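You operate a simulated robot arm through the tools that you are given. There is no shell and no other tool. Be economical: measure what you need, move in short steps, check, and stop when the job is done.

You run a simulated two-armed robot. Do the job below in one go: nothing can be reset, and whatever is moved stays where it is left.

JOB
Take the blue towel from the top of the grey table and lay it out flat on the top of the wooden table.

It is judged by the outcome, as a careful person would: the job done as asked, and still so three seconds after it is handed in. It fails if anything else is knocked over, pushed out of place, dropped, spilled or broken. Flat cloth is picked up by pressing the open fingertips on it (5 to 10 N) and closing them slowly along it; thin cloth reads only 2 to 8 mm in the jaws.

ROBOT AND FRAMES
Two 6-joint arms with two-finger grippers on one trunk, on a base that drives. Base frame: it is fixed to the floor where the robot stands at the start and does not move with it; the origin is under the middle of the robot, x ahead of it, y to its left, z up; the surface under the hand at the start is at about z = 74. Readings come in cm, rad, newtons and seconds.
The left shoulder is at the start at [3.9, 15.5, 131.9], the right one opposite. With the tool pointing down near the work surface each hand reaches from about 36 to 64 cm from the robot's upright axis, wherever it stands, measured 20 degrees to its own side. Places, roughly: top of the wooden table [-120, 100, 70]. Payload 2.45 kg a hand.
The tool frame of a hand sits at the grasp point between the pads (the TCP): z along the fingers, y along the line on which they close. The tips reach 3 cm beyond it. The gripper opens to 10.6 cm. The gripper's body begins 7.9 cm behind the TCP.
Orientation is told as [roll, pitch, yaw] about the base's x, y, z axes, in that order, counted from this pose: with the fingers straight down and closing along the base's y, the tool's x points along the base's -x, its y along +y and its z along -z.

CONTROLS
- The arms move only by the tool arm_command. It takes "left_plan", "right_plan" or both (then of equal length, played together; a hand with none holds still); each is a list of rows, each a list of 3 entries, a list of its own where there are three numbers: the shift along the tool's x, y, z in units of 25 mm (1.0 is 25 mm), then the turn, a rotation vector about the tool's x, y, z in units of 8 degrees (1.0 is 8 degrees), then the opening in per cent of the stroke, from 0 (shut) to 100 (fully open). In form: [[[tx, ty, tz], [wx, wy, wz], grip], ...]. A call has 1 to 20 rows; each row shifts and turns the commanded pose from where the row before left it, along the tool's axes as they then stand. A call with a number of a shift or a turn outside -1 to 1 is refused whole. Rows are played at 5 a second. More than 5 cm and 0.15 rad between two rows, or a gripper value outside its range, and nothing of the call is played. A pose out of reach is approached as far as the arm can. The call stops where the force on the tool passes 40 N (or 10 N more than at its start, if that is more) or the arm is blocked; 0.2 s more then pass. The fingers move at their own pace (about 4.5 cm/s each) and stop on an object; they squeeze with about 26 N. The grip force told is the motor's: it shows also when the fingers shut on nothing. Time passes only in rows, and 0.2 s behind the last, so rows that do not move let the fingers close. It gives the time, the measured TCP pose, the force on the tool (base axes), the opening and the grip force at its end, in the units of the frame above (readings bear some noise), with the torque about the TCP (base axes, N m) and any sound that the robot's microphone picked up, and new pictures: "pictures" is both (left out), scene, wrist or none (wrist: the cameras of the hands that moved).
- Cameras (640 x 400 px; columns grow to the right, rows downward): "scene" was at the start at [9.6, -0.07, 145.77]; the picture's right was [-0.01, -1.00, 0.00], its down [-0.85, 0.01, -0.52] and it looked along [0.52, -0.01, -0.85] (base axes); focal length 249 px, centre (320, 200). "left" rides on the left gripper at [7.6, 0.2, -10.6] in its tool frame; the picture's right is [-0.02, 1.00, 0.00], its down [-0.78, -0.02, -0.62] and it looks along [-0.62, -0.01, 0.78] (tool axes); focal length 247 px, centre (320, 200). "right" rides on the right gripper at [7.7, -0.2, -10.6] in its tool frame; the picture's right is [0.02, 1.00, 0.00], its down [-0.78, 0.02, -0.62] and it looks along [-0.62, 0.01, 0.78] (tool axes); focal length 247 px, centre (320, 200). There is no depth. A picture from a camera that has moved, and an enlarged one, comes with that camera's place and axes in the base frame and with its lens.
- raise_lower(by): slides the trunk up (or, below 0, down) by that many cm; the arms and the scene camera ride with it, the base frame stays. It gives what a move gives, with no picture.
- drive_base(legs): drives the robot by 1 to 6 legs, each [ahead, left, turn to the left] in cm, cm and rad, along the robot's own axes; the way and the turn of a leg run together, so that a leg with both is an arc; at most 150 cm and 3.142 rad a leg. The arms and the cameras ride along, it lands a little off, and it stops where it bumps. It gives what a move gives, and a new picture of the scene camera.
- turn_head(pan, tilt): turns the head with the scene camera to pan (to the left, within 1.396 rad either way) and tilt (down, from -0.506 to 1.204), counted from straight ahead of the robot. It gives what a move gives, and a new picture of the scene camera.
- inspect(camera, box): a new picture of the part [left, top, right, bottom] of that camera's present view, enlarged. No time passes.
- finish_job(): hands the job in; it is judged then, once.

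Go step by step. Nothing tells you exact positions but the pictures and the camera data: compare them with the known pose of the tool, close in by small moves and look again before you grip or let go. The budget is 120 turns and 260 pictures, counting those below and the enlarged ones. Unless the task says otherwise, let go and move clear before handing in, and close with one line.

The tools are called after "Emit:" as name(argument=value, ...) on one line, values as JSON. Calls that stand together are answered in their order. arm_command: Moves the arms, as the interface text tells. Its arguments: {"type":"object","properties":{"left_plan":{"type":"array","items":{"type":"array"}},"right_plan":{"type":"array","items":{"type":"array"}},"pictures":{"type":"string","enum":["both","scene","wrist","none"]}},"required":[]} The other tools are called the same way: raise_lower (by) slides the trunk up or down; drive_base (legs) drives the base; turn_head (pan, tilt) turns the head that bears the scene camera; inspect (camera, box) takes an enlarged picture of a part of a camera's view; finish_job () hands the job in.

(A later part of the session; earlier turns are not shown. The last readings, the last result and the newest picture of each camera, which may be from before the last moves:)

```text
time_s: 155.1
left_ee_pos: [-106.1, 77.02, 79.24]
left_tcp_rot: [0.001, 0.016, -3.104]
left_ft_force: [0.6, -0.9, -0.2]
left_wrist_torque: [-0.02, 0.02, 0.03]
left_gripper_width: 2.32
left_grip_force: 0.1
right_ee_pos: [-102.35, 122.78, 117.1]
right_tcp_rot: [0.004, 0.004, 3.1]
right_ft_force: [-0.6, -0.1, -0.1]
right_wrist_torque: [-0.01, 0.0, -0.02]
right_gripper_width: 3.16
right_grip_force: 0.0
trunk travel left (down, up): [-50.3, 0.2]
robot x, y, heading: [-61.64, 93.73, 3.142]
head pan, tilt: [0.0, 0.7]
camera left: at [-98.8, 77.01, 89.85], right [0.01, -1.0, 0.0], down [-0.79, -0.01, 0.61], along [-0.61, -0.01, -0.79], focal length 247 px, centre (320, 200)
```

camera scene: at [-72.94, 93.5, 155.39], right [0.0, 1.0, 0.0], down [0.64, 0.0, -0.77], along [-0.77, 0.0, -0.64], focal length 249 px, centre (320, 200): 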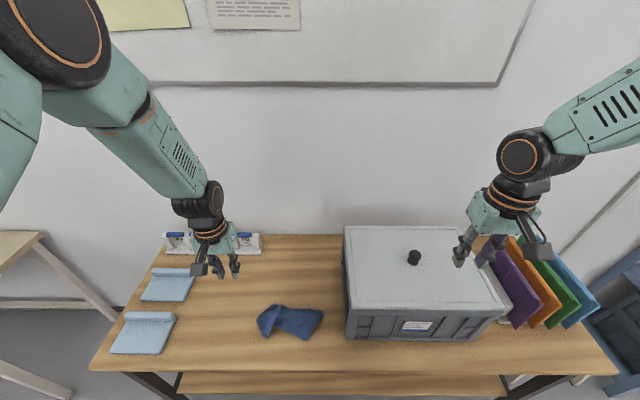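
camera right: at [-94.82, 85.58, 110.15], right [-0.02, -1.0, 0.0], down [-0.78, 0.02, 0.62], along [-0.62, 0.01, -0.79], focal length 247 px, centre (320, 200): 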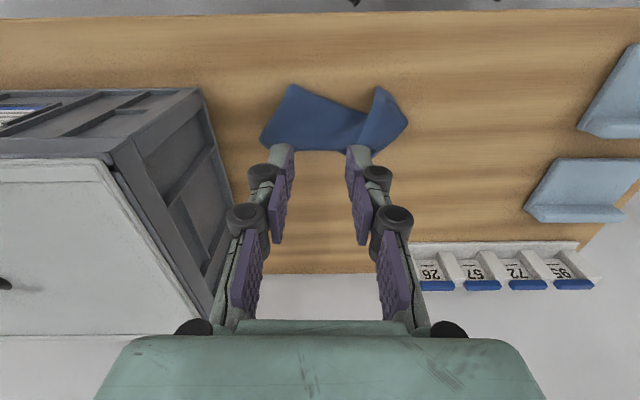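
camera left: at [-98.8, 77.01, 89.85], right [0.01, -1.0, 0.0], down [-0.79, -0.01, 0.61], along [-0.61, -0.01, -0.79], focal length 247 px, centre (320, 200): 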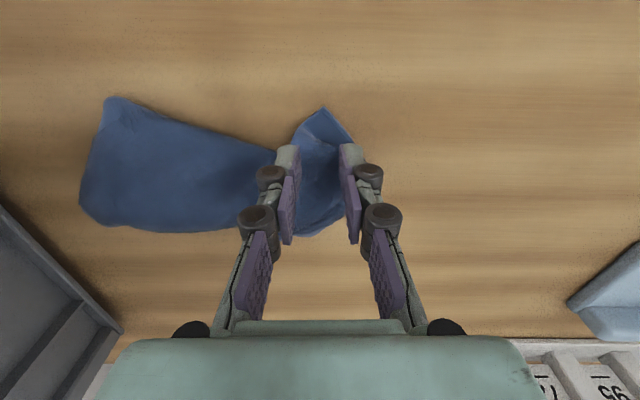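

Emit:
arm_command(left_plan=[[[0.1, 0, 0.25], [0, 0, 0], 19], [[0, 0, 0.2], [0, 0, 0], 19], [[0, 0, 0.1], [0, 0, 0], 19], [[0, 0, 0], [0, 0, 0], 19]], pictures="none")

Emit:
arm_command(left_plan=[[[0, 0, 0.06], [0, 0, 0], 19], [[0, 0, 0], [0, 0, 0], 19]], pictures="wrist")

```text
time_s: 156.1
left_ee_pos: [-105.75, 77.01, 78.12]
left_tcp_rot: [0.0, 0.013, -3.106]
left_ft_force: [-1.3, 0.3, 5.0]
left_wrist_torque: [-0.06, 0.1, 0.0]
left_gripper_width: 2.01
left_grip_force: 0.1
right_ee_pos: [-102.22, 122.91, 117.08]
right_tcp_rot: [0.006, 0.001, 3.101]
right_ft_force: [-0.7, -0.8, -0.2]
right_wrist_torque: [0.02, 0.02, 0.0]
right_gripper_width: 3.18
right_grip_force: 0.0
trunk travel left (down, up): [-50.3, 0.2]
robot x, y, heading: [-61.68, 93.88, 3.138]
head pan, tilt: [0.0, 0.7]
```

```text
time_s: 156.7
left_ee_pos: [-105.71, 77.02, 77.97]
left_tcp_rot: [-0.002, 0.013, -3.106]
left_ft_force: [-2.0, -2.1, 9.3]
left_wrist_torque: [-0.13, 0.14, -0.01]
left_gripper_width: 2.02
left_grip_force: 0.1
right_ee_pos: [-102.22, 122.93, 117.25]
right_tcp_rot: [0.004, 0.002, 3.1]
right_ft_force: [0.4, 0.1, 0.1]
right_wrist_torque: [0.01, -0.01, 0.02]
right_gripper_width: 3.19
right_grip_force: 0.1
trunk travel left (down, up): [-50.3, 0.2]
robot x, y, heading: [-61.24, 93.98, 3.143]
head pan, tilt: [0.0, 0.7]
camera left: at [-98.4, 77.08, 88.53], right [0.01, -1.0, 0.0], down [-0.79, -0.01, 0.61], along [-0.61, -0.01, -0.79], focal length 247 px, centre (320, 200)
```

left: 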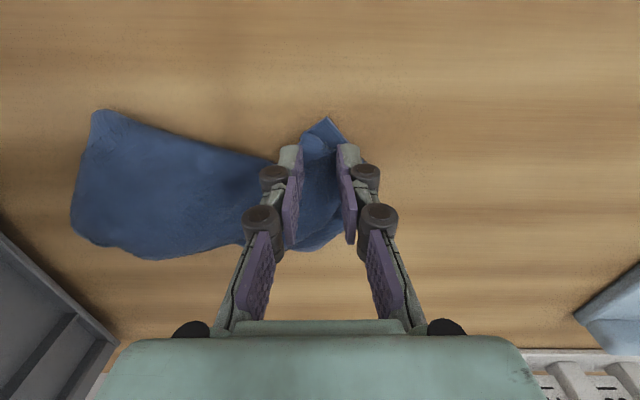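

I'll shift slightly nearer the corner tip with a narrower opening, to be sure it's a single layer.

Emit:
arm_command(left_plan=[[[0, 0, -0.25], [0, 0, 0], 16], [[0.3, 0, 0], [0, 0, 0], 16], [[0, 0, 0.25], [0, 0, 0], 16], [[0, 0, 0.06], [0, 0, 0], 16], [[0, 0, 0], [0, 0, 0], 16]], pictures="wrist")

```text
time_s: 157.9
left_ee_pos: [-105.09, 77.18, 77.78]
left_tcp_rot: [0.0, 0.014, -3.106]
left_ft_force: [1.0, -2.9, 13.7]
left_wrist_torque: [-0.24, 0.08, 0.04]
left_gripper_width: 1.72
left_grip_force: 0.2
right_ee_pos: [-102.28, 122.93, 117.33]
right_tcp_rot: [0.003, 0.001, 3.1]
right_ft_force: [0.9, -0.3, -0.2]
right_wrist_torque: [-0.01, -0.01, -0.01]
right_gripper_width: 3.2
right_grip_force: 0.0
trunk travel left (down, up): [-50.3, 0.2]
robot x, y, heading: [-61.26, 93.78, 3.141]
head pan, tilt: [0.0, 0.7]
camera left: at [-97.73, 77.07, 88.43], right [0.01, -1.0, 0.0], down [-0.79, -0.01, 0.61], along [-0.61, -0.01, -0.79], focal length 247 px, centre (320, 200)
```

left: 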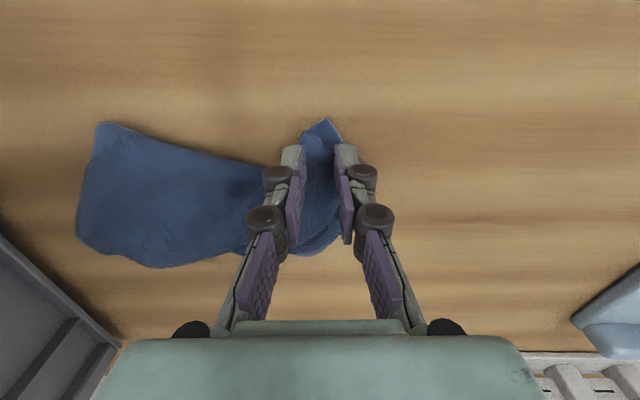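

Emit:
arm_command(left_plan=[[[0, 0, -0.01], [0, 0, 0], 14], [[0, 0, 0], [0, 0, 0], 12], [[0, 0, 0], [0, 0, 0], 10], [[0, 0, 0], [0, 0, 0], 8], [[0, 0, 0], [0, 0, 0], 6], [[0, 0, 0], [0, 0, 0], 4], [[0, 0, 0], [0, 0, 0], 2], [[0, 0, 0], [0, 0, 0], 0], [[0, 0, 0], [0, 0, 0], 0]], pictures="none")

Emit:
arm_command(left_plan=[[[0, 0, -0.6], [0, 0, 0], 0], [[0, 0, -0.8], [0, 0, 0], 0], [[0, 0, -0.8], [0, 0, 0], 0], [[0, 0, 0], [0, 0, 0], 0]], pictures="wrist")

Emit:
inspect(camera="scene", box=[220, 260, 340, 350])

```text
time_s: 159.9
left_ee_pos: [-105.05, 77.1, 77.91]
left_tcp_rot: [0.002, 0.013, -3.108]
left_ft_force: [0.2, -0.6, 5.4]
left_wrist_torque: [-0.08, 0.06, 0.0]
left_gripper_width: 0.38
left_grip_force: 26.1
right_ee_pos: [-102.22, 122.85, 117.23]
right_tcp_rot: [0.004, 0.002, 3.1]
right_ft_force: [0.4, 1.0, 0.3]
right_wrist_torque: [0.0, 0.02, -0.01]
right_gripper_width: 3.18
right_grip_force: 0.0
trunk travel left (down, up): [-50.3, 0.2]
robot x, y, heading: [-61.52, 93.51, 3.139]
head pan, tilt: [0.0, 0.7]
```

```text
time_s: 160.9
left_ee_pos: [-105.27, 77.17, 83.29]
left_tcp_rot: [0.0, 0.013, -3.106]
left_ft_force: [-0.6, -0.3, -0.2]
left_wrist_torque: [-0.02, -0.03, -0.03]
left_gripper_width: 0.36
left_grip_force: 26.2
right_ee_pos: [-102.37, 122.8, 117.12]
right_tcp_rot: [0.003, 0.003, 3.1]
right_ft_force: [-0.1, 0.1, -0.7]
right_wrist_torque: [0.0, -0.02, -0.03]
right_gripper_width: 3.16
right_grip_force: 0.1
trunk travel left (down, up): [-50.3, 0.2]
robot x, y, heading: [-61.51, 93.65, 3.142]
head pan, tilt: [0.0, 0.7]
camera left: at [-97.95, 77.16, 93.85], right [0.01, -1.0, 0.0], down [-0.79, -0.01, 0.61], along [-0.61, -0.01, -0.79], focal length 247 px, centre (320, 200)
```

left: 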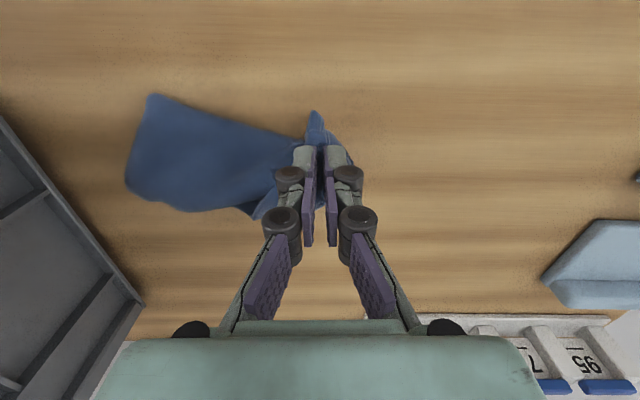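

```text
4.44 times, centred on (280, 305) of scene
camera zoom: at [-73.13, 93.72, 155.37], right [0.0, 1.0, 0.0], down [0.64, 0.0, -0.76], along [-0.76, 0.0, -0.64], focal length 1106 px, centre (498, -267)
```

zoom: 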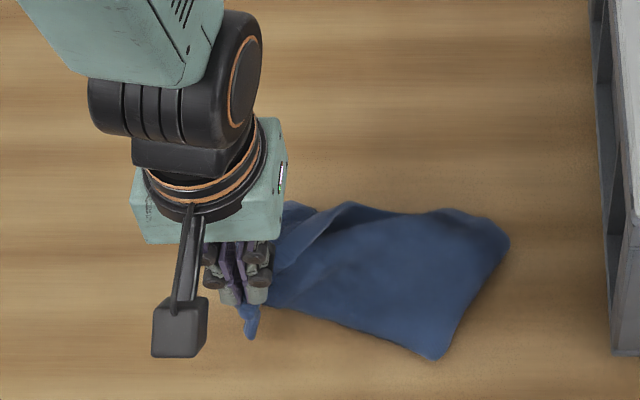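

The left hand holds the corner as a single layer. I'll drag it left at low height, which should unroll the flap and draw the rest out behind it.

Emit:
arm_command(left_plan=[[[-0.3, 0.7, 0], [0, 0, 0], 0], [[-0.3, 0.7, 0.2], [0, 0, 0], 0], [[-0.3, 0.7, 0.3], [0, 0, 0], 0], [[-0.3, 0.7, 0.3], [0, 0, 0], 0], [[0, 0.7, 0.2], [0, 0, 0], 0], [[0, 0.7, 0], [0, 0, 0], 0], [[0, 0.7, 0], [0, 0, 0], 0], [[0, 0.7, 0], [0, 0, 0], 0], [[0, 0, 0], [0, 0, 0], 0]], pictures="wrist")

Emit:
inspect(camera="scene", box=[180, 260, 340, 360])

```text
time_s: 162.9
left_ee_pos: [-107.83, 63.0, 80.85]
left_tcp_rot: [0.001, 0.015, -3.108]
left_ft_force: [-0.4, 0.4, -0.4]
left_wrist_torque: [0.0, -0.06, 0.02]
left_gripper_width: 0.38
left_grip_force: 26.0
right_ee_pos: [-102.33, 122.87, 116.99]
right_tcp_rot: [0.003, 0.003, 3.101]
right_ft_force: [0.2, 0.2, 0.8]
right_wrist_torque: [-0.02, -0.01, -0.03]
right_gripper_width: 3.15
right_grip_force: 0.1
trunk travel left (down, up): [-50.3, 0.2]
robot x, y, heading: [-61.43, 93.31, 3.145]
head pan, tilt: [0.0, 0.7]
camera left: at [-100.34, 62.93, 91.42], right [0.01, -1.0, 0.0], down [-0.79, -0.01, 0.61], along [-0.61, -0.01, -0.79], focal length 247 px, centre (320, 200)
```

left: 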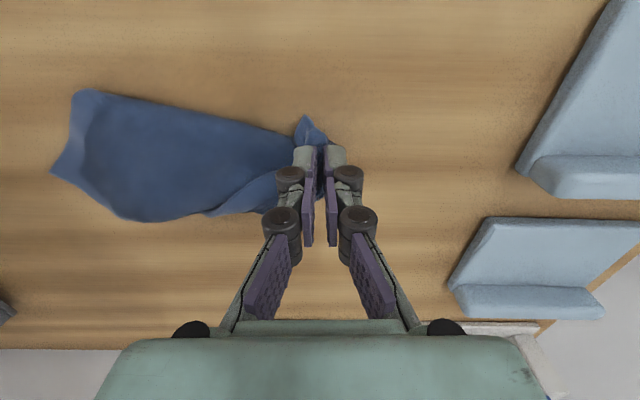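

```text
4.00 times, centred on (260, 310) of scene
camera zoom: at [-73.06, 93.73, 155.38], right [0.0, 1.0, 0.0], down [0.64, 0.0, -0.77], along [-0.77, 0.0, -0.64], focal length 995 px, centre (560, -240)
```

zoom: 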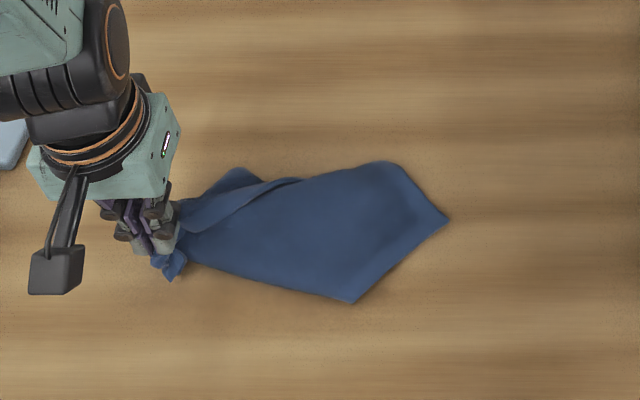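

This is much better: corner K is in the left hand and a clean neighbouring corner M is about 22 cm to the right, near (−111, 84.5). To let the right hand reach M, I'll walk the base left in steps while the left arm counter-moves, so the cloth stays put.

Emit:
arm_command(left_plan=[[[0, 0, -0.8], [0, 0, 0], 0], [[0, -0.8, -0.3], [0, 0, 0], 0], [[0, -0.8, 0], [0, 0, 0], 0], [[0, -0.8, 0], [0, 0, 0], 0], [[0, -0.6, 0], [0, 0, 0], 0]], pictures="none")

Emit:
drive_base(legs=[[0, 7.5, 0]])

Emit:
arm_command(left_plan=[[[0, -0.8, 0], [0, 0, 0], 0], [[0, -0.8, 0], [0, 0, 0], 0], [[0, -0.8, 0], [0, 0, 0], 0], [[0, -0.6, 0], [0, 0, 0], 0]], pictures="none")

Emit:
drive_base(legs=[[0, 7.5, 0]])

Emit:
inspect(camera="scene", box=[200, 250, 380, 360])

```text
time_s: 164.1
left_ee_pos: [-107.92, 70.63, 83.53]
left_tcp_rot: [0.001, 0.016, -3.106]
left_ft_force: [-0.6, -0.1, 0.1]
left_wrist_torque: [0.0, 0.01, 0.0]
left_gripper_width: 0.38
left_grip_force: 25.9
right_ee_pos: [-102.28, 122.9, 117.2]
right_tcp_rot: [0.003, 0.002, 3.098]
right_ft_force: [0.4, -0.1, 1.4]
right_wrist_torque: [-0.01, 0.02, 0.03]
right_gripper_width: 3.18
right_grip_force: 0.0
trunk travel left (down, up): [-50.3, 0.2]
robot x, y, heading: [-61.57, 94.1, 3.141]
head pan, tilt: [0.0, 0.7]
```

```text
time_s: 165.8
left_ee_pos: [-108.02, 63.24, 83.51]
left_tcp_rot: [0.002, 0.016, -3.107]
left_ft_force: [-0.5, -0.4, 1.2]
left_wrist_torque: [-0.02, 0.03, -0.02]
left_gripper_width: 0.37
left_grip_force: 25.9
right_ee_pos: [-102.48, 115.37, 117.1]
right_tcp_rot: [0.005, 0.004, 3.1]
right_ft_force: [0.7, -0.4, -0.1]
right_wrist_torque: [0.0, -0.02, 0.0]
right_gripper_width: 3.17
right_grip_force: 0.1
trunk travel left (down, up): [-50.3, 0.2]
robot x, y, heading: [-61.34, 85.83, -3.142]
head pan, tilt: [0.0, 0.7]
camera scene: at [-73.21, 86.1, 155.36], right [0.0, 1.0, 0.0], down [0.65, 0.0, -0.76], along [-0.76, 0.0, -0.65], focal length 249 px, centre (320, 200)
```

scene: 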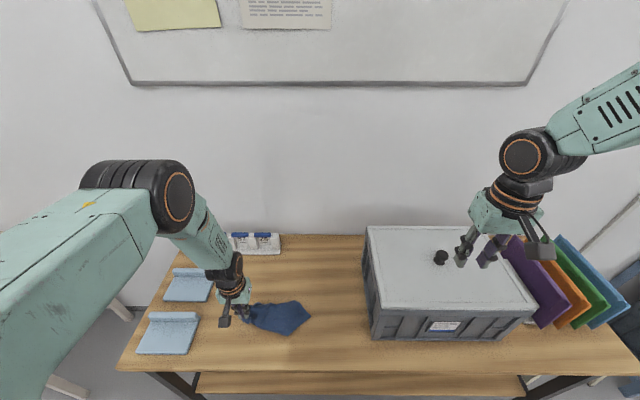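

```text
time_s: 166.8
left_ee_pos: [-108.05, 70.59, 83.74]
left_tcp_rot: [0.002, 0.014, -3.105]
left_ft_force: [0.4, -0.3, 0.2]
left_wrist_torque: [0.01, 0.01, 0.01]
left_gripper_width: 0.35
left_grip_force: 25.7
right_ee_pos: [-102.23, 115.39, 117.19]
right_tcp_rot: [0.002, 0.002, 3.099]
right_ft_force: [-0.3, 0.2, 0.1]
right_wrist_torque: [-0.01, 0.03, 0.02]
right_gripper_width: 3.18
right_grip_force: 0.2
trunk travel left (down, up): [-50.3, 0.2]
robot x, y, heading: [-61.41, 86.13, -3.139]
head pan, tilt: [0.0, 0.7]
```

```text
time_s: 168.4
left_ee_pos: [-108.01, 63.27, 83.76]
left_tcp_rot: [0.0, 0.013, -3.109]
left_ft_force: [1.0, -1.1, -0.7]
left_wrist_torque: [0.01, 0.0, 0.01]
left_gripper_width: 0.37
left_grip_force: 25.6
right_ee_pos: [-102.14, 108.17, 117.27]
right_tcp_rot: [0.003, 0.0, 3.097]
right_ft_force: [-0.1, 0.1, -0.1]
right_wrist_torque: [0.0, 0.04, 0.03]
right_gripper_width: 3.18
right_grip_force: 0.0
trunk travel left (down, up): [-50.3, 0.2]
robot x, y, heading: [-61.71, 78.16, 3.136]
head pan, tilt: [0.0, 0.7]
camera scene: at [-72.83, 78.31, 155.4], right [0.0, 1.0, 0.0], down [0.64, 0.0, -0.77], along [-0.77, 0.0, -0.64], focal length 249 px, centre (320, 200)
```

scene: 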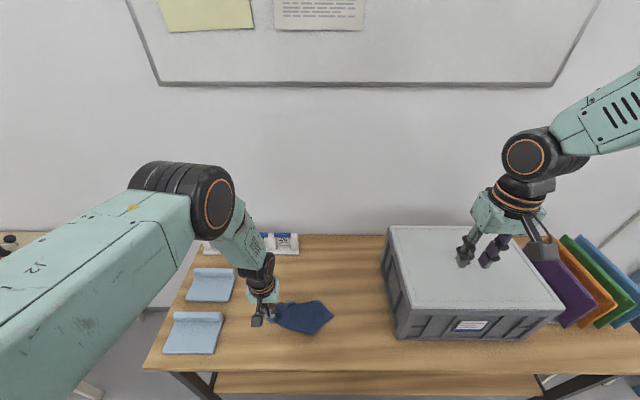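

```text
3.56 times, centred on (290, 305) of scene
camera zoom: at [-72.83, 78.31, 155.4], right [0.0, 1.0, 0.0], down [0.64, 0.0, -0.77], along [-0.77, 0.0, -0.64], focal length 885 px, centre (427, -173)
```

zoom: 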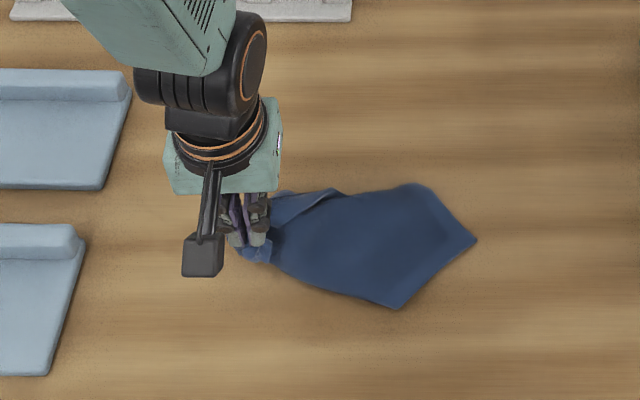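

Emit:
arm_command(left_plan=[[[0, -0.8, 0], [0, 0, 0], 0], [[0, -0.8, 0], [0, 0, 0], 0], [[0, -0.8, 0], [0, 0, 0], 0], [[0, -0.6, 0], [0, 0, 0], 0]], pictures="none")

Emit:
drive_base(legs=[[0, 7.5, 0]])

Emit:
arm_command(right_plan=[[[-0.4, 0.8, 0], [0, 0, 0], 28], [[-0.4, 0.8, 0], [0, 0, 0], 28], [[-0.4, 0.8, 0.4], [0, 0, 0], 28], [[-0.4, 0.8, 0.8], [0, 0, 0], 28], [[-0.4, 0.8, 1], [0, 0, 0], 28], [[-0.4, 0.8, 1], [0, 0, 0], 28], [[-0.4, 0.8, 1], [0, 0, 0], 28], [[-0.4, 0.8, 1], [0, 0, 0], 28], [[0, 0.8, 1], [0, 0, 0], 28], [[0, 0.8, 1], [0, 0, 0], 28], [[0, 0, 1], [0, 0, 0], 28], [[0, 0, 1], [0, 0, 0], 28], [[0, 0, 1], [0, 0, 0], 28], [[0, 0, 1], [0, 0, 0], 28], [[0, 0, 0], [0, 0, 0], 28]], pictures="wrist")

```text
time_s: 169.4
left_ee_pos: [-108.64, 70.97, 83.5]
left_tcp_rot: [0.003, 0.015, -3.107]
left_ft_force: [-0.4, -0.3, -0.5]
left_wrist_torque: [0.01, -0.02, 0.0]
left_gripper_width: 0.36
left_grip_force: 26.2
right_ee_pos: [-102.44, 108.26, 117.02]
right_tcp_rot: [0.006, 0.003, 3.098]
right_ft_force: [0.0, 0.2, 0.0]
right_wrist_torque: [0.0, -0.01, 0.01]
right_gripper_width: 3.17
right_grip_force: 0.1
trunk travel left (down, up): [-50.3, 0.2]
robot x, y, heading: [-61.22, 78.58, 3.144]
head pan, tilt: [0.0, 0.7]
```

```text
time_s: 171.0
left_ee_pos: [-108.59, 63.63, 83.54]
left_tcp_rot: [0.004, 0.014, -3.109]
left_ft_force: [0.3, -0.1, -0.4]
left_wrist_torque: [-0.03, -0.03, 0.03]
left_gripper_width: 0.39
left_grip_force: 25.9
right_ee_pos: [-102.41, 101.06, 117.1]
right_tcp_rot: [0.007, 0.004, 3.097]
right_ft_force: [0.4, 0.1, 0.7]
right_wrist_torque: [-0.06, 0.01, 0.0]
right_gripper_width: 3.17
right_grip_force: 0.1
trunk travel left (down, up): [-50.3, 0.2]
robot x, y, heading: [-61.34, 70.55, 3.137]
head pan, tilt: [0.0, 0.7]
camera scene: at [-73.2, 70.97, 155.36], right [0.0, 1.0, 0.0], down [0.64, 0.0, -0.76], along [-0.76, 0.0, -0.64], focal length 249 px, centre (320, 200)
```

scene: 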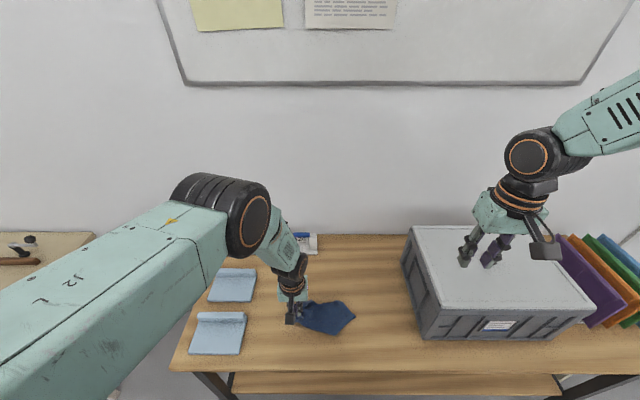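

```text
time_s: 174.2
left_ee_pos: [-108.52, 63.36, 83.52]
left_tcp_rot: [0.001, 0.016, -3.108]
left_ft_force: [0.2, 0.1, 0.5]
left_wrist_torque: [0.05, -0.04, -0.01]
left_gripper_width: 0.35
left_grip_force: 26.3
right_ee_pos: [-111.13, 81.09, 89.03]
right_tcp_rot: [0.006, 0.003, 3.099]
right_ft_force: [0.0, 1.5, 1.1]
right_wrist_torque: [0.02, 0.0, 0.0]
right_gripper_width: 2.98
right_grip_force: 0.0
trunk travel left (down, up): [-50.3, 0.2]
robot x, y, heading: [-61.16, 70.72, 3.14]
head pan, tilt: [0.0, 0.7]
camera right: at [-103.52, 80.93, 99.7], right [-0.02, -1.0, 0.0], down [-0.79, 0.02, 0.62], along [-0.62, 0.01, -0.79], focal length 247 px, centre (320, 200)
```

right: 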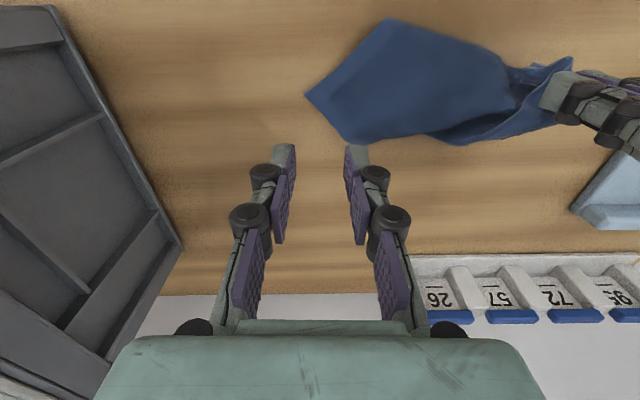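

Emit:
inspect(camera="right", box=[280, 0, 600, 200])

```text
2.00 times, centred on (440, 100) of right
camera zoom: at [-103.52, 80.93, 99.7], right [-0.02, -1.0, 0.0], down [-0.79, 0.02, 0.62], along [-0.62, 0.01, -0.79], focal length 494 px, centre (80, 400)
```

zoom: 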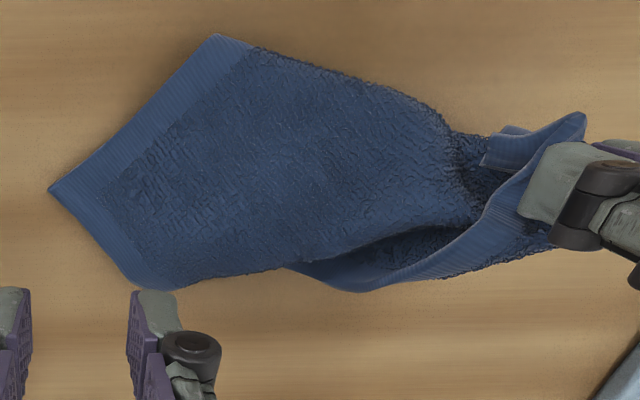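

I can read the cloth now: M at (−110.2, 82.3) is adjacent to K, and their shared hem runs along the far side, with the rest folded underneath. I'll pinch M with the right hand.

Emit:
arm_command(right_plan=[[[0.2, 0.36, 0.5], [0, 0, 0], 25], [[0.2, 0.36, 0.8], [0, 0, 0], 25], [[0, 0, 0.9], [0, 0, 0], 25], [[0, 0, 0.9], [0, 0, 0], 25], [[0, 0, 0.8], [0, 0, 0], 25], [[0, 0, 0], [0, 0, 0], 25]], pictures="wrist")

```text
time_s: 175.6
left_ee_pos: [-108.46, 63.39, 83.53]
left_tcp_rot: [0.001, 0.013, -3.109]
left_ft_force: [-0.2, -0.3, -0.1]
left_wrist_torque: [0.05, -0.01, -0.05]
left_gripper_width: 0.35
left_grip_force: 25.5
right_ee_pos: [-110.34, 79.25, 79.38]
right_tcp_rot: [0.005, 0.004, 3.097]
right_ft_force: [0.2, -0.4, 0.4]
right_wrist_torque: [0.04, 0.01, 0.0]
right_gripper_width: 2.66
right_grip_force: 0.1
trunk travel left (down, up): [-50.3, 0.2]
robot x, y, heading: [-61.13, 70.58, 3.145]
head pan, tilt: [0.0, 0.7]
camera right: at [-102.72, 79.02, 90.03], right [-0.02, -1.0, 0.0], down [-0.79, 0.02, 0.62], along [-0.62, 0.01, -0.79], focal length 247 px, centre (320, 200)
```

right: 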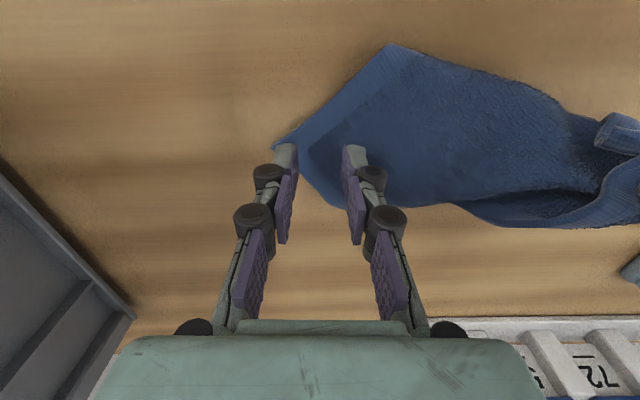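

Emit:
arm_command(right_plan=[[[0.15, 0.15, 0.3], [0, 0, 0], 25], [[0, 0, 0.25], [0, 0, 0], 25], [[0, 0, 0.1], [0, 0, 0], 25], [[0, 0, 0], [0, 0, 0], 25]], pictures="none")

Emit:
arm_command(right_plan=[[[0, 0, 0.06], [0, 0, 0], 25], [[0, 0, 0], [0, 0, 0], 25]], pictures="none")

```text
time_s: 176.6
left_ee_pos: [-108.47, 63.38, 83.53]
left_tcp_rot: [0.0, 0.014, -3.109]
left_ft_force: [-0.3, -0.1, -0.2]
left_wrist_torque: [0.05, 0.01, 0.0]
left_gripper_width: 0.34
left_grip_force: 26.4
right_ee_pos: [-109.89, 78.77, 77.93]
right_tcp_rot: [0.006, 0.003, 3.096]
right_ft_force: [-0.5, 0.2, 0.0]
right_wrist_torque: [-0.02, 0.04, 0.02]
right_gripper_width: 2.66
right_grip_force: 0.1
trunk travel left (down, up): [-50.3, 0.2]
robot x, y, heading: [-60.93, 70.74, 3.138]
head pan, tilt: [0.0, 0.7]
```

```text
time_s: 177.2
left_ee_pos: [-108.44, 63.46, 83.47]
left_tcp_rot: [0.003, 0.014, -3.109]
left_ft_force: [0.7, 0.3, -0.4]
left_wrist_torque: [0.04, 0.01, 0.01]
left_gripper_width: 0.33
left_grip_force: 25.6
right_ee_pos: [-109.84, 78.84, 77.79]
right_tcp_rot: [0.005, 0.003, 3.098]
right_ft_force: [0.0, -0.5, 0.0]
right_wrist_torque: [0.0, 0.02, 0.02]
right_gripper_width: 2.66
right_grip_force: 0.0
trunk travel left (down, up): [-50.3, 0.2]
robot x, y, heading: [-61.22, 70.43, 3.139]
head pan, tilt: [0.0, 0.7]
```

Emit:
arm_command(right_plan=[[[0, 0, 0.06], [0, 0, 0], 25], [[0, 0, 0], [0, 0, 0], 25]], pictures="none")

Emit:
arm_command(right_plan=[[[0, 0, 0.04], [0, 0, 0], 25], [[0, 0, 0], [0, 0, 0], 25]], pictures="none")

```text
time_s: 177.8
left_ee_pos: [-108.59, 63.3, 83.65]
left_tcp_rot: [0.001, 0.015, -3.109]
left_ft_force: [0.2, 0.3, 0.9]
left_wrist_torque: [0.03, 0.0, 0.0]
left_gripper_width: 0.38
left_grip_force: 25.4
right_ee_pos: [-109.83, 78.77, 77.52]
right_tcp_rot: [0.005, 0.002, 3.099]
right_ft_force: [0.3, 0.2, 0.6]
right_wrist_torque: [0.0, -0.01, 0.01]
right_gripper_width: 2.61
right_grip_force: 0.1
trunk travel left (down, up): [-50.3, 0.2]
robot x, y, heading: [-61.29, 70.73, 3.142]
head pan, tilt: [0.0, 0.7]
```

```text
time_s: 178.4
left_ee_pos: [-108.61, 63.46, 83.51]
left_tcp_rot: [0.003, 0.012, -3.11]
left_ft_force: [0.6, 0.4, -0.6]
left_wrist_torque: [0.03, 0.0, -0.01]
left_gripper_width: 0.35
left_grip_force: 26.5
right_ee_pos: [-109.95, 78.83, 77.52]
right_tcp_rot: [0.005, 0.002, 3.097]
right_ft_force: [0.0, 0.2, 1.4]
right_wrist_torque: [0.03, 0.02, 0.0]
right_gripper_width: 2.63
right_grip_force: 0.0
trunk travel left (down, up): [-50.3, 0.2]
robot x, y, heading: [-61.65, 70.66, 3.135]
head pan, tilt: [0.0, 0.7]
```

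Emit:
arm_command(right_plan=[[[0, 0, 0.04], [0, 0, 0], 25], [[0, 0, 0], [0, 0, 0], 25]], pictures="none")

Emit:
arm_command(right_plan=[[[0, 0, 0], [0, 0, 0], 22], [[0, 0, 0], [0, 0, 0], 19], [[0, 0, 0], [0, 0, 0], 16], [[0, 0, 0], [0, 0, 0], 13], [[0, 0, 0], [0, 0, 0], 10], [[0, 0, 0], [0, 0, 0], 7], [[0, 0, 0], [0, 0, 0], 4], [[0, 0, 0], [0, 0, 0], 1], [[0, 0, 0], [0, 0, 0], 0], [[0, 0, 0], [0, 0, 0], 0]], pictures="wrist")

```text
time_s: 179.0
left_ee_pos: [-108.46, 63.43, 83.49]
left_tcp_rot: [0.002, 0.015, -3.108]
left_ft_force: [0.9, 0.7, -0.6]
left_wrist_torque: [0.03, -0.01, -0.01]
left_gripper_width: 0.34
left_grip_force: 26.1
right_ee_pos: [-109.86, 78.7, 77.28]
right_tcp_rot: [0.005, 0.002, 3.1]
right_ft_force: [0.2, -0.9, 1.3]
right_wrist_torque: [0.01, 0.02, -0.02]
right_gripper_width: 2.64
right_grip_force: 0.0
trunk travel left (down, up): [-50.3, 0.2]
robot x, y, heading: [-61.37, 71.01, 3.139]
head pan, tilt: [0.0, 0.7]
```

```text
time_s: 181.2
left_ee_pos: [-108.55, 63.38, 83.56]
left_tcp_rot: [0.001, 0.014, -3.109]
left_ft_force: [-0.9, -0.2, -1.5]
left_wrist_torque: [0.05, 0.01, 0.02]
left_gripper_width: 0.34
left_grip_force: 25.9
right_ee_pos: [-109.81, 78.68, 77.51]
right_tcp_rot: [0.007, 0.004, 3.097]
right_ft_force: [0.4, -0.2, 0.5]
right_wrist_torque: [-0.04, 0.01, -0.02]
right_gripper_width: 0.02
right_grip_force: 26.3
trunk travel left (down, up): [-50.3, 0.2]
robot x, y, heading: [-61.27, 70.07, 3.14]
head pan, tilt: [0.0, 0.7]
camera right: at [-102.24, 78.63, 88.13], right [-0.02, -1.0, 0.0], down [-0.78, 0.02, 0.62], along [-0.62, 0.01, -0.79], focal length 247 px, centre (320, 200)
```

right: 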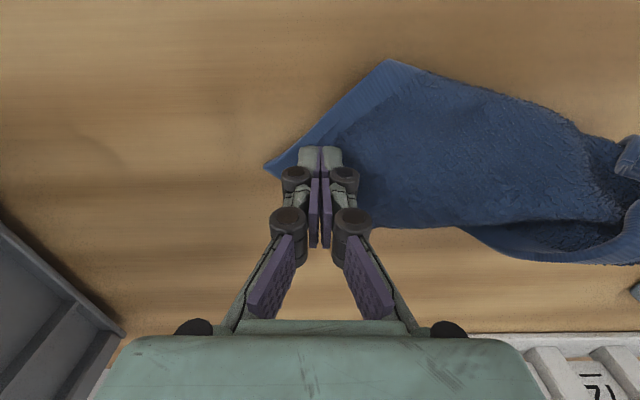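

I didn't press enough. I'll reopen and press more firmly.

Emit:
arm_command(right_plan=[[[0, 0, -0.4], [0, 0, 0], 0], [[0, 0, 0], [0, 0, 0], 27], [[0, 0, 0], [0, 0, 0], 27], [[0, 0, 0.4], [0, 0, 0], 27], [[0, 0, 0.05], [0, 0, 0], 27], [[0, 0, 0], [0, 0, 0], 27]], pictures="none")

Emit:
arm_command(right_plan=[[[0, 0, 0.04], [0, 0, 0], 27], [[0, 0, 0], [0, 0, 0], 27]], pictures="none")

```text
time_s: 182.6
left_ee_pos: [-108.49, 63.44, 83.59]
left_tcp_rot: [0.0, 0.012, -3.11]
left_ft_force: [-0.4, 0.9, 0.1]
left_wrist_torque: [0.05, -0.01, 0.0]
left_gripper_width: 0.33
left_grip_force: 26.0
right_ee_pos: [-109.94, 78.68, 77.39]
right_tcp_rot: [0.006, 0.001, 3.094]
right_ft_force: [2.5, 0.7, 9.4]
right_wrist_torque: [-0.07, -0.06, 0.03]
right_gripper_width: 2.9
right_grip_force: 0.3
trunk travel left (down, up): [-50.3, 0.2]
robot x, y, heading: [-61.49, 70.65, 3.141]
head pan, tilt: [0.0, 0.7]
```

```text
time_s: 183.2
left_ee_pos: [-108.51, 63.39, 83.6]
left_tcp_rot: [0.001, 0.013, -3.109]
left_ft_force: [-0.3, -0.6, 1.4]
left_wrist_torque: [0.02, 0.01, -0.02]
left_gripper_width: 0.36
left_grip_force: 26.4
right_ee_pos: [-109.9, 78.67, 77.27]
right_tcp_rot: [0.006, 0.0, 3.098]
right_ft_force: [1.2, 1.0, 14.3]
right_wrist_torque: [-0.09, -0.01, 0.0]
right_gripper_width: 2.91
right_grip_force: 0.6
trunk travel left (down, up): [-50.3, 0.2]
robot x, y, heading: [-61.63, 70.3, 3.142]
head pan, tilt: [0.0, 0.7]
```

Emit:
arm_command(right_plan=[[[0, 0, 0], [0, 0, 0], 24], [[0, 0, 0], [0, 0, 0], 21], [[0, 0, 0], [0, 0, 0], 18], [[0, 0, 0], [0, 0, 0], 15], [[0, 0, 0], [0, 0, 0], 12], [[0, 0, 0], [0, 0, 0], 9], [[0, 0, 0], [0, 0, 0], 6], [[0, 0, 0], [0, 0, 0], 3], [[0, 0, 0], [0, 0, 0], 0], [[0, 0, 0], [0, 0, 0], 0]], pictures="wrist")

```text
time_s: 185.4
left_ee_pos: [-108.52, 63.42, 83.51]
left_tcp_rot: [0.001, 0.014, -3.108]
left_ft_force: [0.3, 1.6, -0.5]
left_wrist_torque: [0.03, 0.04, 0.01]
left_gripper_width: 0.33
left_grip_force: 26.3
right_ee_pos: [-109.86, 78.69, 77.16]
right_tcp_rot: [0.005, 0.003, 3.097]
right_ft_force: [1.2, -0.3, 4.4]
right_wrist_torque: [0.0, 0.0, 0.0]
right_gripper_width: 0.0
right_grip_force: 25.8
trunk travel left (down, up): [-50.3, 0.2]
robot x, y, heading: [-61.7, 70.83, 3.138]
head pan, tilt: [0.0, 0.7]
camera right: at [-102.25, 78.6, 87.86], right [-0.02, -1.0, 0.0], down [-0.78, 0.02, 0.62], along [-0.62, 0.01, -0.79], focal length 247 px, centre (320, 200)
```

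right: 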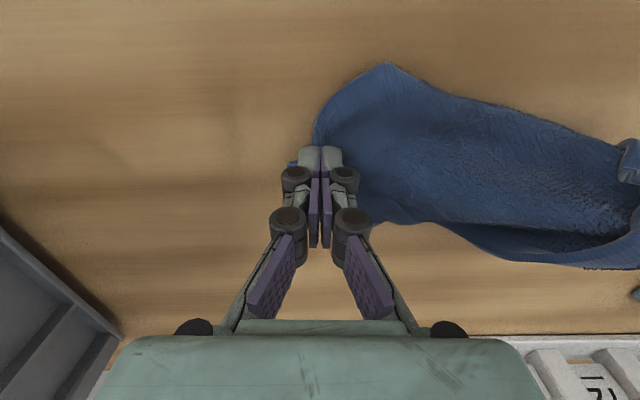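

The outer finger slid on the tip. I'll raise the hand, look, and grip a bit further inside.

Emit:
arm_command(right_plan=[[[0, 0, -0.5], [0, 0, 0], 0], [[0, -0.4, -1], [0, 0, 0], 30], [[0, -0.4, -1], [0, 0, 0], 35], [[0.3, -0.4, -1], [0, 0, 0], 35], [[0, 0, 0], [0, 0, 0], 35]], pictures="wrist")

Emit:
inspect(camera="right", box=[280, 0, 600, 200])

```text
time_s: 186.6
left_ee_pos: [-108.63, 63.34, 83.6]
left_tcp_rot: [0.0, 0.014, -3.108]
left_ft_force: [-1.1, -0.7, -0.2]
left_wrist_torque: [0.06, -0.01, -0.01]
left_gripper_width: 0.36
left_grip_force: 25.9
right_ee_pos: [-109.0, 81.85, 85.78]
right_tcp_rot: [0.005, 0.002, 3.098]
right_ft_force: [-0.3, -0.4, 0.0]
right_wrist_torque: [0.02, -0.02, 0.01]
right_gripper_width: 3.72
right_grip_force: 0.0
trunk travel left (down, up): [-50.3, 0.2]
robot x, y, heading: [-61.32, 70.61, 3.142]
head pan, tilt: [0.0, 0.7]
camera right: at [-101.36, 81.63, 96.38], right [-0.02, -1.0, 0.0], down [-0.78, 0.02, 0.62], along [-0.62, 0.01, -0.78], focal length 247 px, centre (320, 200)
```

right: 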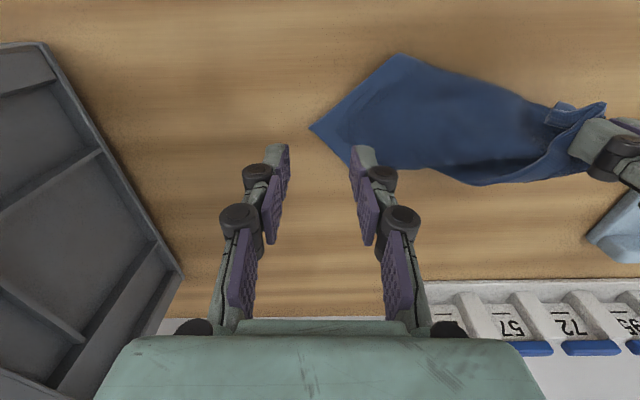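

```text
2.00 times, centred on (440, 100) of right
camera zoom: at [-101.36, 81.63, 96.38], right [-0.02, -1.0, 0.0], down [-0.78, 0.02, 0.62], along [-0.62, 0.01, -0.78], focal length 494 px, centre (80, 400)
```

zoom: 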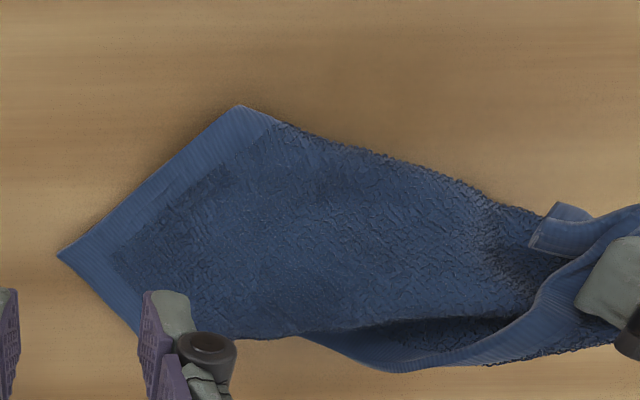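

Emit:
arm_command(right_plan=[[[-0.18, 0.87, 0], [0, 0, 0], 38], [[-0.18, 0.87, 0.4], [0, 0, 0], 38], [[0, 0, 0.9], [0, 0, 0], 38], [[0, 0, 0.9], [0, 0, 0], 38], [[0, 0, 0.9], [0, 0, 0], 38], [[0, 0, 0.12], [0, 0, 0], 38], [[0, 0, 0], [0, 0, 0], 38]], pictures="none")

Emit:
arm_command(right_plan=[[[0, 0, 0.06], [0, 0, 0], 38], [[0, 0, 0], [0, 0, 0], 38]], pictures="none")

```text
time_s: 188.2
left_ee_pos: [-108.56, 63.48, 83.57]
left_tcp_rot: [0.002, 0.014, -3.107]
left_ft_force: [-0.2, -0.2, -0.4]
left_wrist_torque: [0.02, 0.02, -0.02]
left_gripper_width: 0.38
left_grip_force: 26.3
right_ee_pos: [-110.26, 77.43, 78.11]
right_tcp_rot: [0.004, 0.002, 3.098]
right_ft_force: [0.1, -0.4, 2.5]
right_wrist_torque: [-0.11, 0.02, -0.05]
right_gripper_width: 4.09
right_grip_force: 0.5
trunk travel left (down, up): [-50.3, 0.2]
robot x, y, heading: [-61.6, 70.4, 3.144]
head pan, tilt: [0.0, 0.7]
```

```text
time_s: 188.8
left_ee_pos: [-108.51, 63.35, 83.58]
left_tcp_rot: [0.002, 0.014, -3.108]
left_ft_force: [0.9, -0.2, 0.0]
left_wrist_torque: [0.03, -0.01, -0.01]
left_gripper_width: 0.37
left_grip_force: 26.1
right_ee_pos: [-110.24, 77.46, 77.85]
right_tcp_rot: [0.005, 0.003, 3.099]
right_ft_force: [-1.7, 0.9, 3.6]
right_wrist_torque: [-0.11, 0.01, -0.06]
right_gripper_width: 4.09
right_grip_force: 0.6
trunk travel left (down, up): [-50.3, 0.2]
robot x, y, heading: [-61.52, 70.75, 3.143]
head pan, tilt: [0.0, 0.7]
```

Emit:
arm_command(right_plan=[[[0, 0, -0.25], [0, 0, 0], 32], [[0, -0.3, 0], [0, 0, 0], 32], [[0, 0, 0.25], [0, 0, 0], 32], [[0, 0, 0.1], [0, 0, 0], 32], [[0, 0, 0.08], [0, 0, 0], 32], [[0, 0, 0], [0, 0, 0], 32]], pictures="wrist")

```text
time_s: 190.2
left_ee_pos: [-108.36, 63.27, 83.64]
left_tcp_rot: [-0.001, 0.012, -3.108]
left_ft_force: [-0.2, 0.6, -0.5]
left_wrist_torque: [0.03, -0.01, -0.02]
left_gripper_width: 0.35
left_grip_force: 25.9
right_ee_pos: [-110.31, 78.15, 77.52]
right_tcp_rot: [0.006, -0.003, 3.095]
right_ft_force: [-1.9, -5.3, 18.2]
right_wrist_torque: [-0.52, 0.08, -0.03]
right_gripper_width: 3.82
right_grip_force: 4.0
trunk travel left (down, up): [-50.3, 0.2]
robot x, y, heading: [-61.43, 70.38, 3.143]
head pan, tilt: [0.0, 0.7]
camera right: at [-102.51, 78.01, 88.07], right [-0.02, -1.0, 0.01], down [-0.78, 0.02, 0.62], along [-0.62, 0.01, -0.78], focal length 247 px, centre (320, 200)
```

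right: 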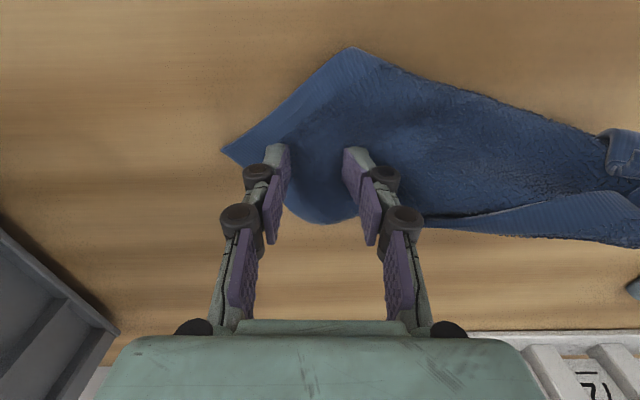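

The inner finger rests on a thicker spot while the outer one barely presses. I'll tilt the hand slightly to even them out, then close.

Emit:
arm_command(right_plan=[[[0, 0, -0.08], [-0.4, 0, 0], 34], [[0, 0, 0.06], [0, 0, 0], 34], [[0, 0, 0], [0, 0, 0], 34]], pictures="none")

```text
time_s: 191.0
left_ee_pos: [-108.56, 63.47, 83.57]
left_tcp_rot: [0.0, 0.015, -3.108]
left_ft_force: [0.2, -0.1, 0.1]
left_wrist_torque: [0.03, 0.0, -0.03]
left_gripper_width: 0.37
left_grip_force: 25.8
right_ee_pos: [-109.96, 78.2, 77.24]
right_tcp_rot: [0.06, 0.004, 3.095]
right_ft_force: [1.1, 0.0, 17.2]
right_wrist_torque: [0.15, -0.08, -0.02]
right_gripper_width: 3.72
right_grip_force: 0.1
trunk travel left (down, up): [-50.3, 0.2]
robot x, y, heading: [-61.36, 70.46, 3.137]
head pan, tilt: [0.0, 0.7]
```

Emit:
arm_command(right_plan=[[[0, 0, -0.01], [0, 0, 0], 31], [[0, 0, 0], [0, 0, 0], 28], [[0, 0, 0], [0, 0, 0], 25], [[0, 0, 0], [0, 0, 0], 22], [[0, 0, 0], [0, 0, 0], 19], [[0, 0, 0], [0, 0, 0], 16], [[0, 0, 0], [0, 0, 0], 13], [[0, 0, 0], [0, 0, 0], 10], [[0, 0, 0], [0, 0, 0], 7], [[0, 0, 0], [0, 0, 0], 4], [[0, 0, 0], [0, 0, 0], 1], [[0, 0, 0], [0, 0, 0], 0], [[0, 0, 0], [0, 0, 0], 0]], pictures="wrist")

```text
time_s: 193.8
left_ee_pos: [-108.46, 63.42, 83.69]
left_tcp_rot: [-0.001, 0.012, -3.109]
left_ft_force: [-0.2, -0.2, -1.7]
left_wrist_torque: [0.05, -0.01, 0.0]
left_gripper_width: 0.38
left_grip_force: 25.8
right_ee_pos: [-109.88, 78.12, 77.42]
right_tcp_rot: [0.062, 0.0, 3.098]
right_ft_force: [-0.3, 1.1, 24.9]
right_wrist_torque: [-0.18, 0.06, 0.0]
right_gripper_width: 0.38
right_grip_force: 25.7
trunk travel left (down, up): [-50.3, 0.2]
robot x, y, heading: [-61.34, 70.51, 3.14]
head pan, tilt: [0.0, 0.7]
camera right: at [-102.31, 78.59, 88.06], right [-0.02, -1.0, 0.06], down [-0.78, 0.06, 0.62], along [-0.62, -0.03, -0.78], focal length 247 px, centre (320, 200)
```

right: 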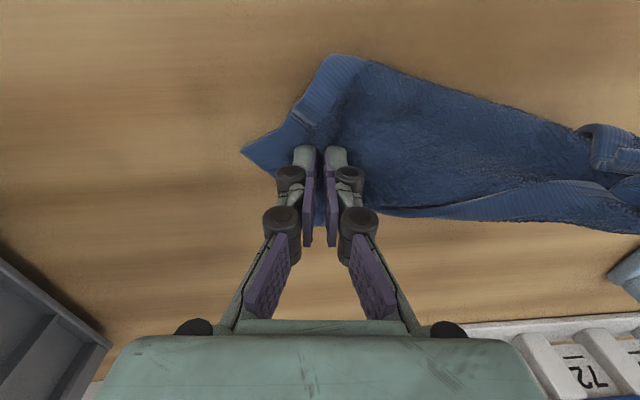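

Both adjacent corners are now pinched as single layers, about 4 mm each. I'll raise both hands together, moving outward to stay in easy reach and keeping their spacing.

Emit:
arm_command(right_plan=[[[0, 0, -0.8], [0.2, 0, 0], 0], [[0, 0, -0.9], [0.2, 0, 0], 0], [[0, 0, -0.7], [0, 0, 0], 0], [[-0.5, 0, -0.6], [0, 0, 0], 0], [[-0.5, 0, -0.6], [0, 0, 0], 0], [[-0.5, 0, -0.6], [0, 0, 0], 0], [[-0.5, 0, -0.6], [0, 0, 0], 0], [[-0.5, 0, -0.6], [0, 0, 0], 0], [[-0.5, 0, -0.6], [0, 0, 0], 0], [[0, 0, 0], [0, 0, 0], 0], [[0, 0, 0], [0, 0, 0], 0]], left_plan=[[[0, 0, 0], [0, 0, 0], 0], [[0, 0, 0], [0, 0, 0], 0], [[0, 0, 0], [0, 0, 0], 0], [[-0.5, 0, -0.6], [0, 0, 0], 0], [[-0.5, 0, -0.6], [0, 0, 0], 0], [[-0.5, 0, -0.6], [0, 0, 0], 0], [[-0.5, 0, -0.6], [0, 0, 0], 0], [[-0.5, 0, -0.6], [0, 0, 0], 0], [[-0.5, 0, -0.6], [0, 0, 0], 0], [[0, 0, 0], [0, 0, 0], 0], [[0, 0, 0], [0, 0, 0], 0]])

Emit:
inspect(camera="scene", box=[240, 210, 420, 340])

```text
time_s: 196.2
left_ee_pos: [-116.29, 63.16, 92.39]
left_tcp_rot: [0.002, 0.015, -3.108]
left_ft_force: [0.2, 0.0, -1.5]
left_wrist_torque: [0.06, 0.0, 0.0]
left_gripper_width: 0.35
left_grip_force: 26.0
right_ee_pos: [-117.51, 78.87, 92.2]
right_tcp_rot: [0.005, 0.003, 3.098]
right_ft_force: [-0.1, -0.3, -0.8]
right_wrist_torque: [-0.04, -0.03, 0.0]
right_gripper_width: 0.37
right_grip_force: 26.0
trunk travel left (down, up): [-50.3, 0.2]
robot x, y, heading: [-61.45, 70.28, 3.141]
head pan, tilt: [0.0, 0.7]
camera scene: at [-73.25, 70.61, 155.36], right [0.0, 1.0, 0.0], down [0.65, 0.0, -0.76], along [-0.76, 0.0, -0.65], focal length 249 px, centre (320, 200)
camera right: at [-109.92, 78.78, 102.83], right [-0.02, -1.0, 0.01], down [-0.79, 0.02, 0.62], along [-0.62, 0.01, -0.79], focal length 247 px, centre (320, 200)
camera left: at [-108.88, 63.13, 103.06], right [0.01, -1.0, 0.0], down [-0.79, -0.01, 0.61], along [-0.61, -0.01, -0.79], focal length 247 px, centre (320, 200)
```

scene: 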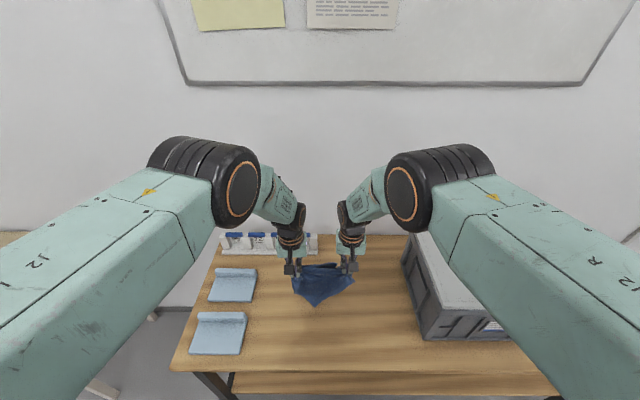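
right: 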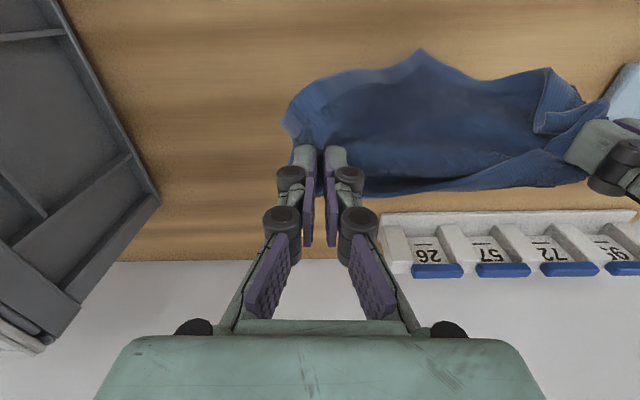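
left: 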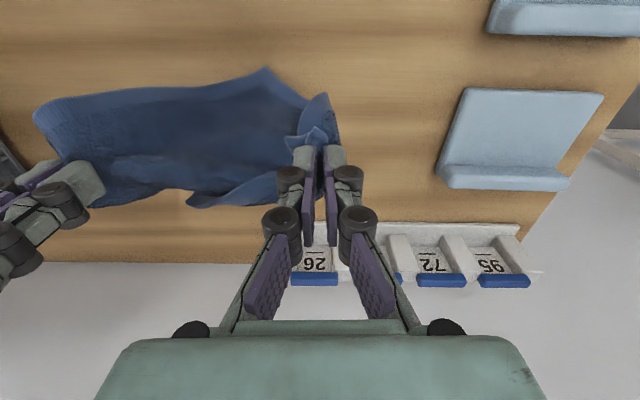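

```text
3.08 times, centred on (330, 275) of scene
camera zoom: at [-73.25, 70.61, 155.36], right [0.0, 1.0, 0.0], down [0.65, 0.0, -0.76], along [-0.76, 0.0, -0.65], focal length 766 px, centre (289, -31)
```

zoom: 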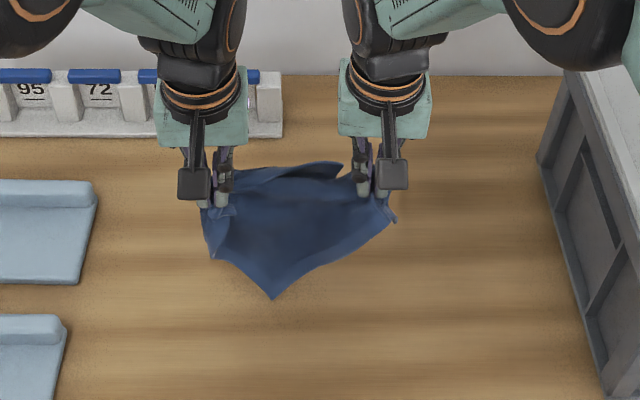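

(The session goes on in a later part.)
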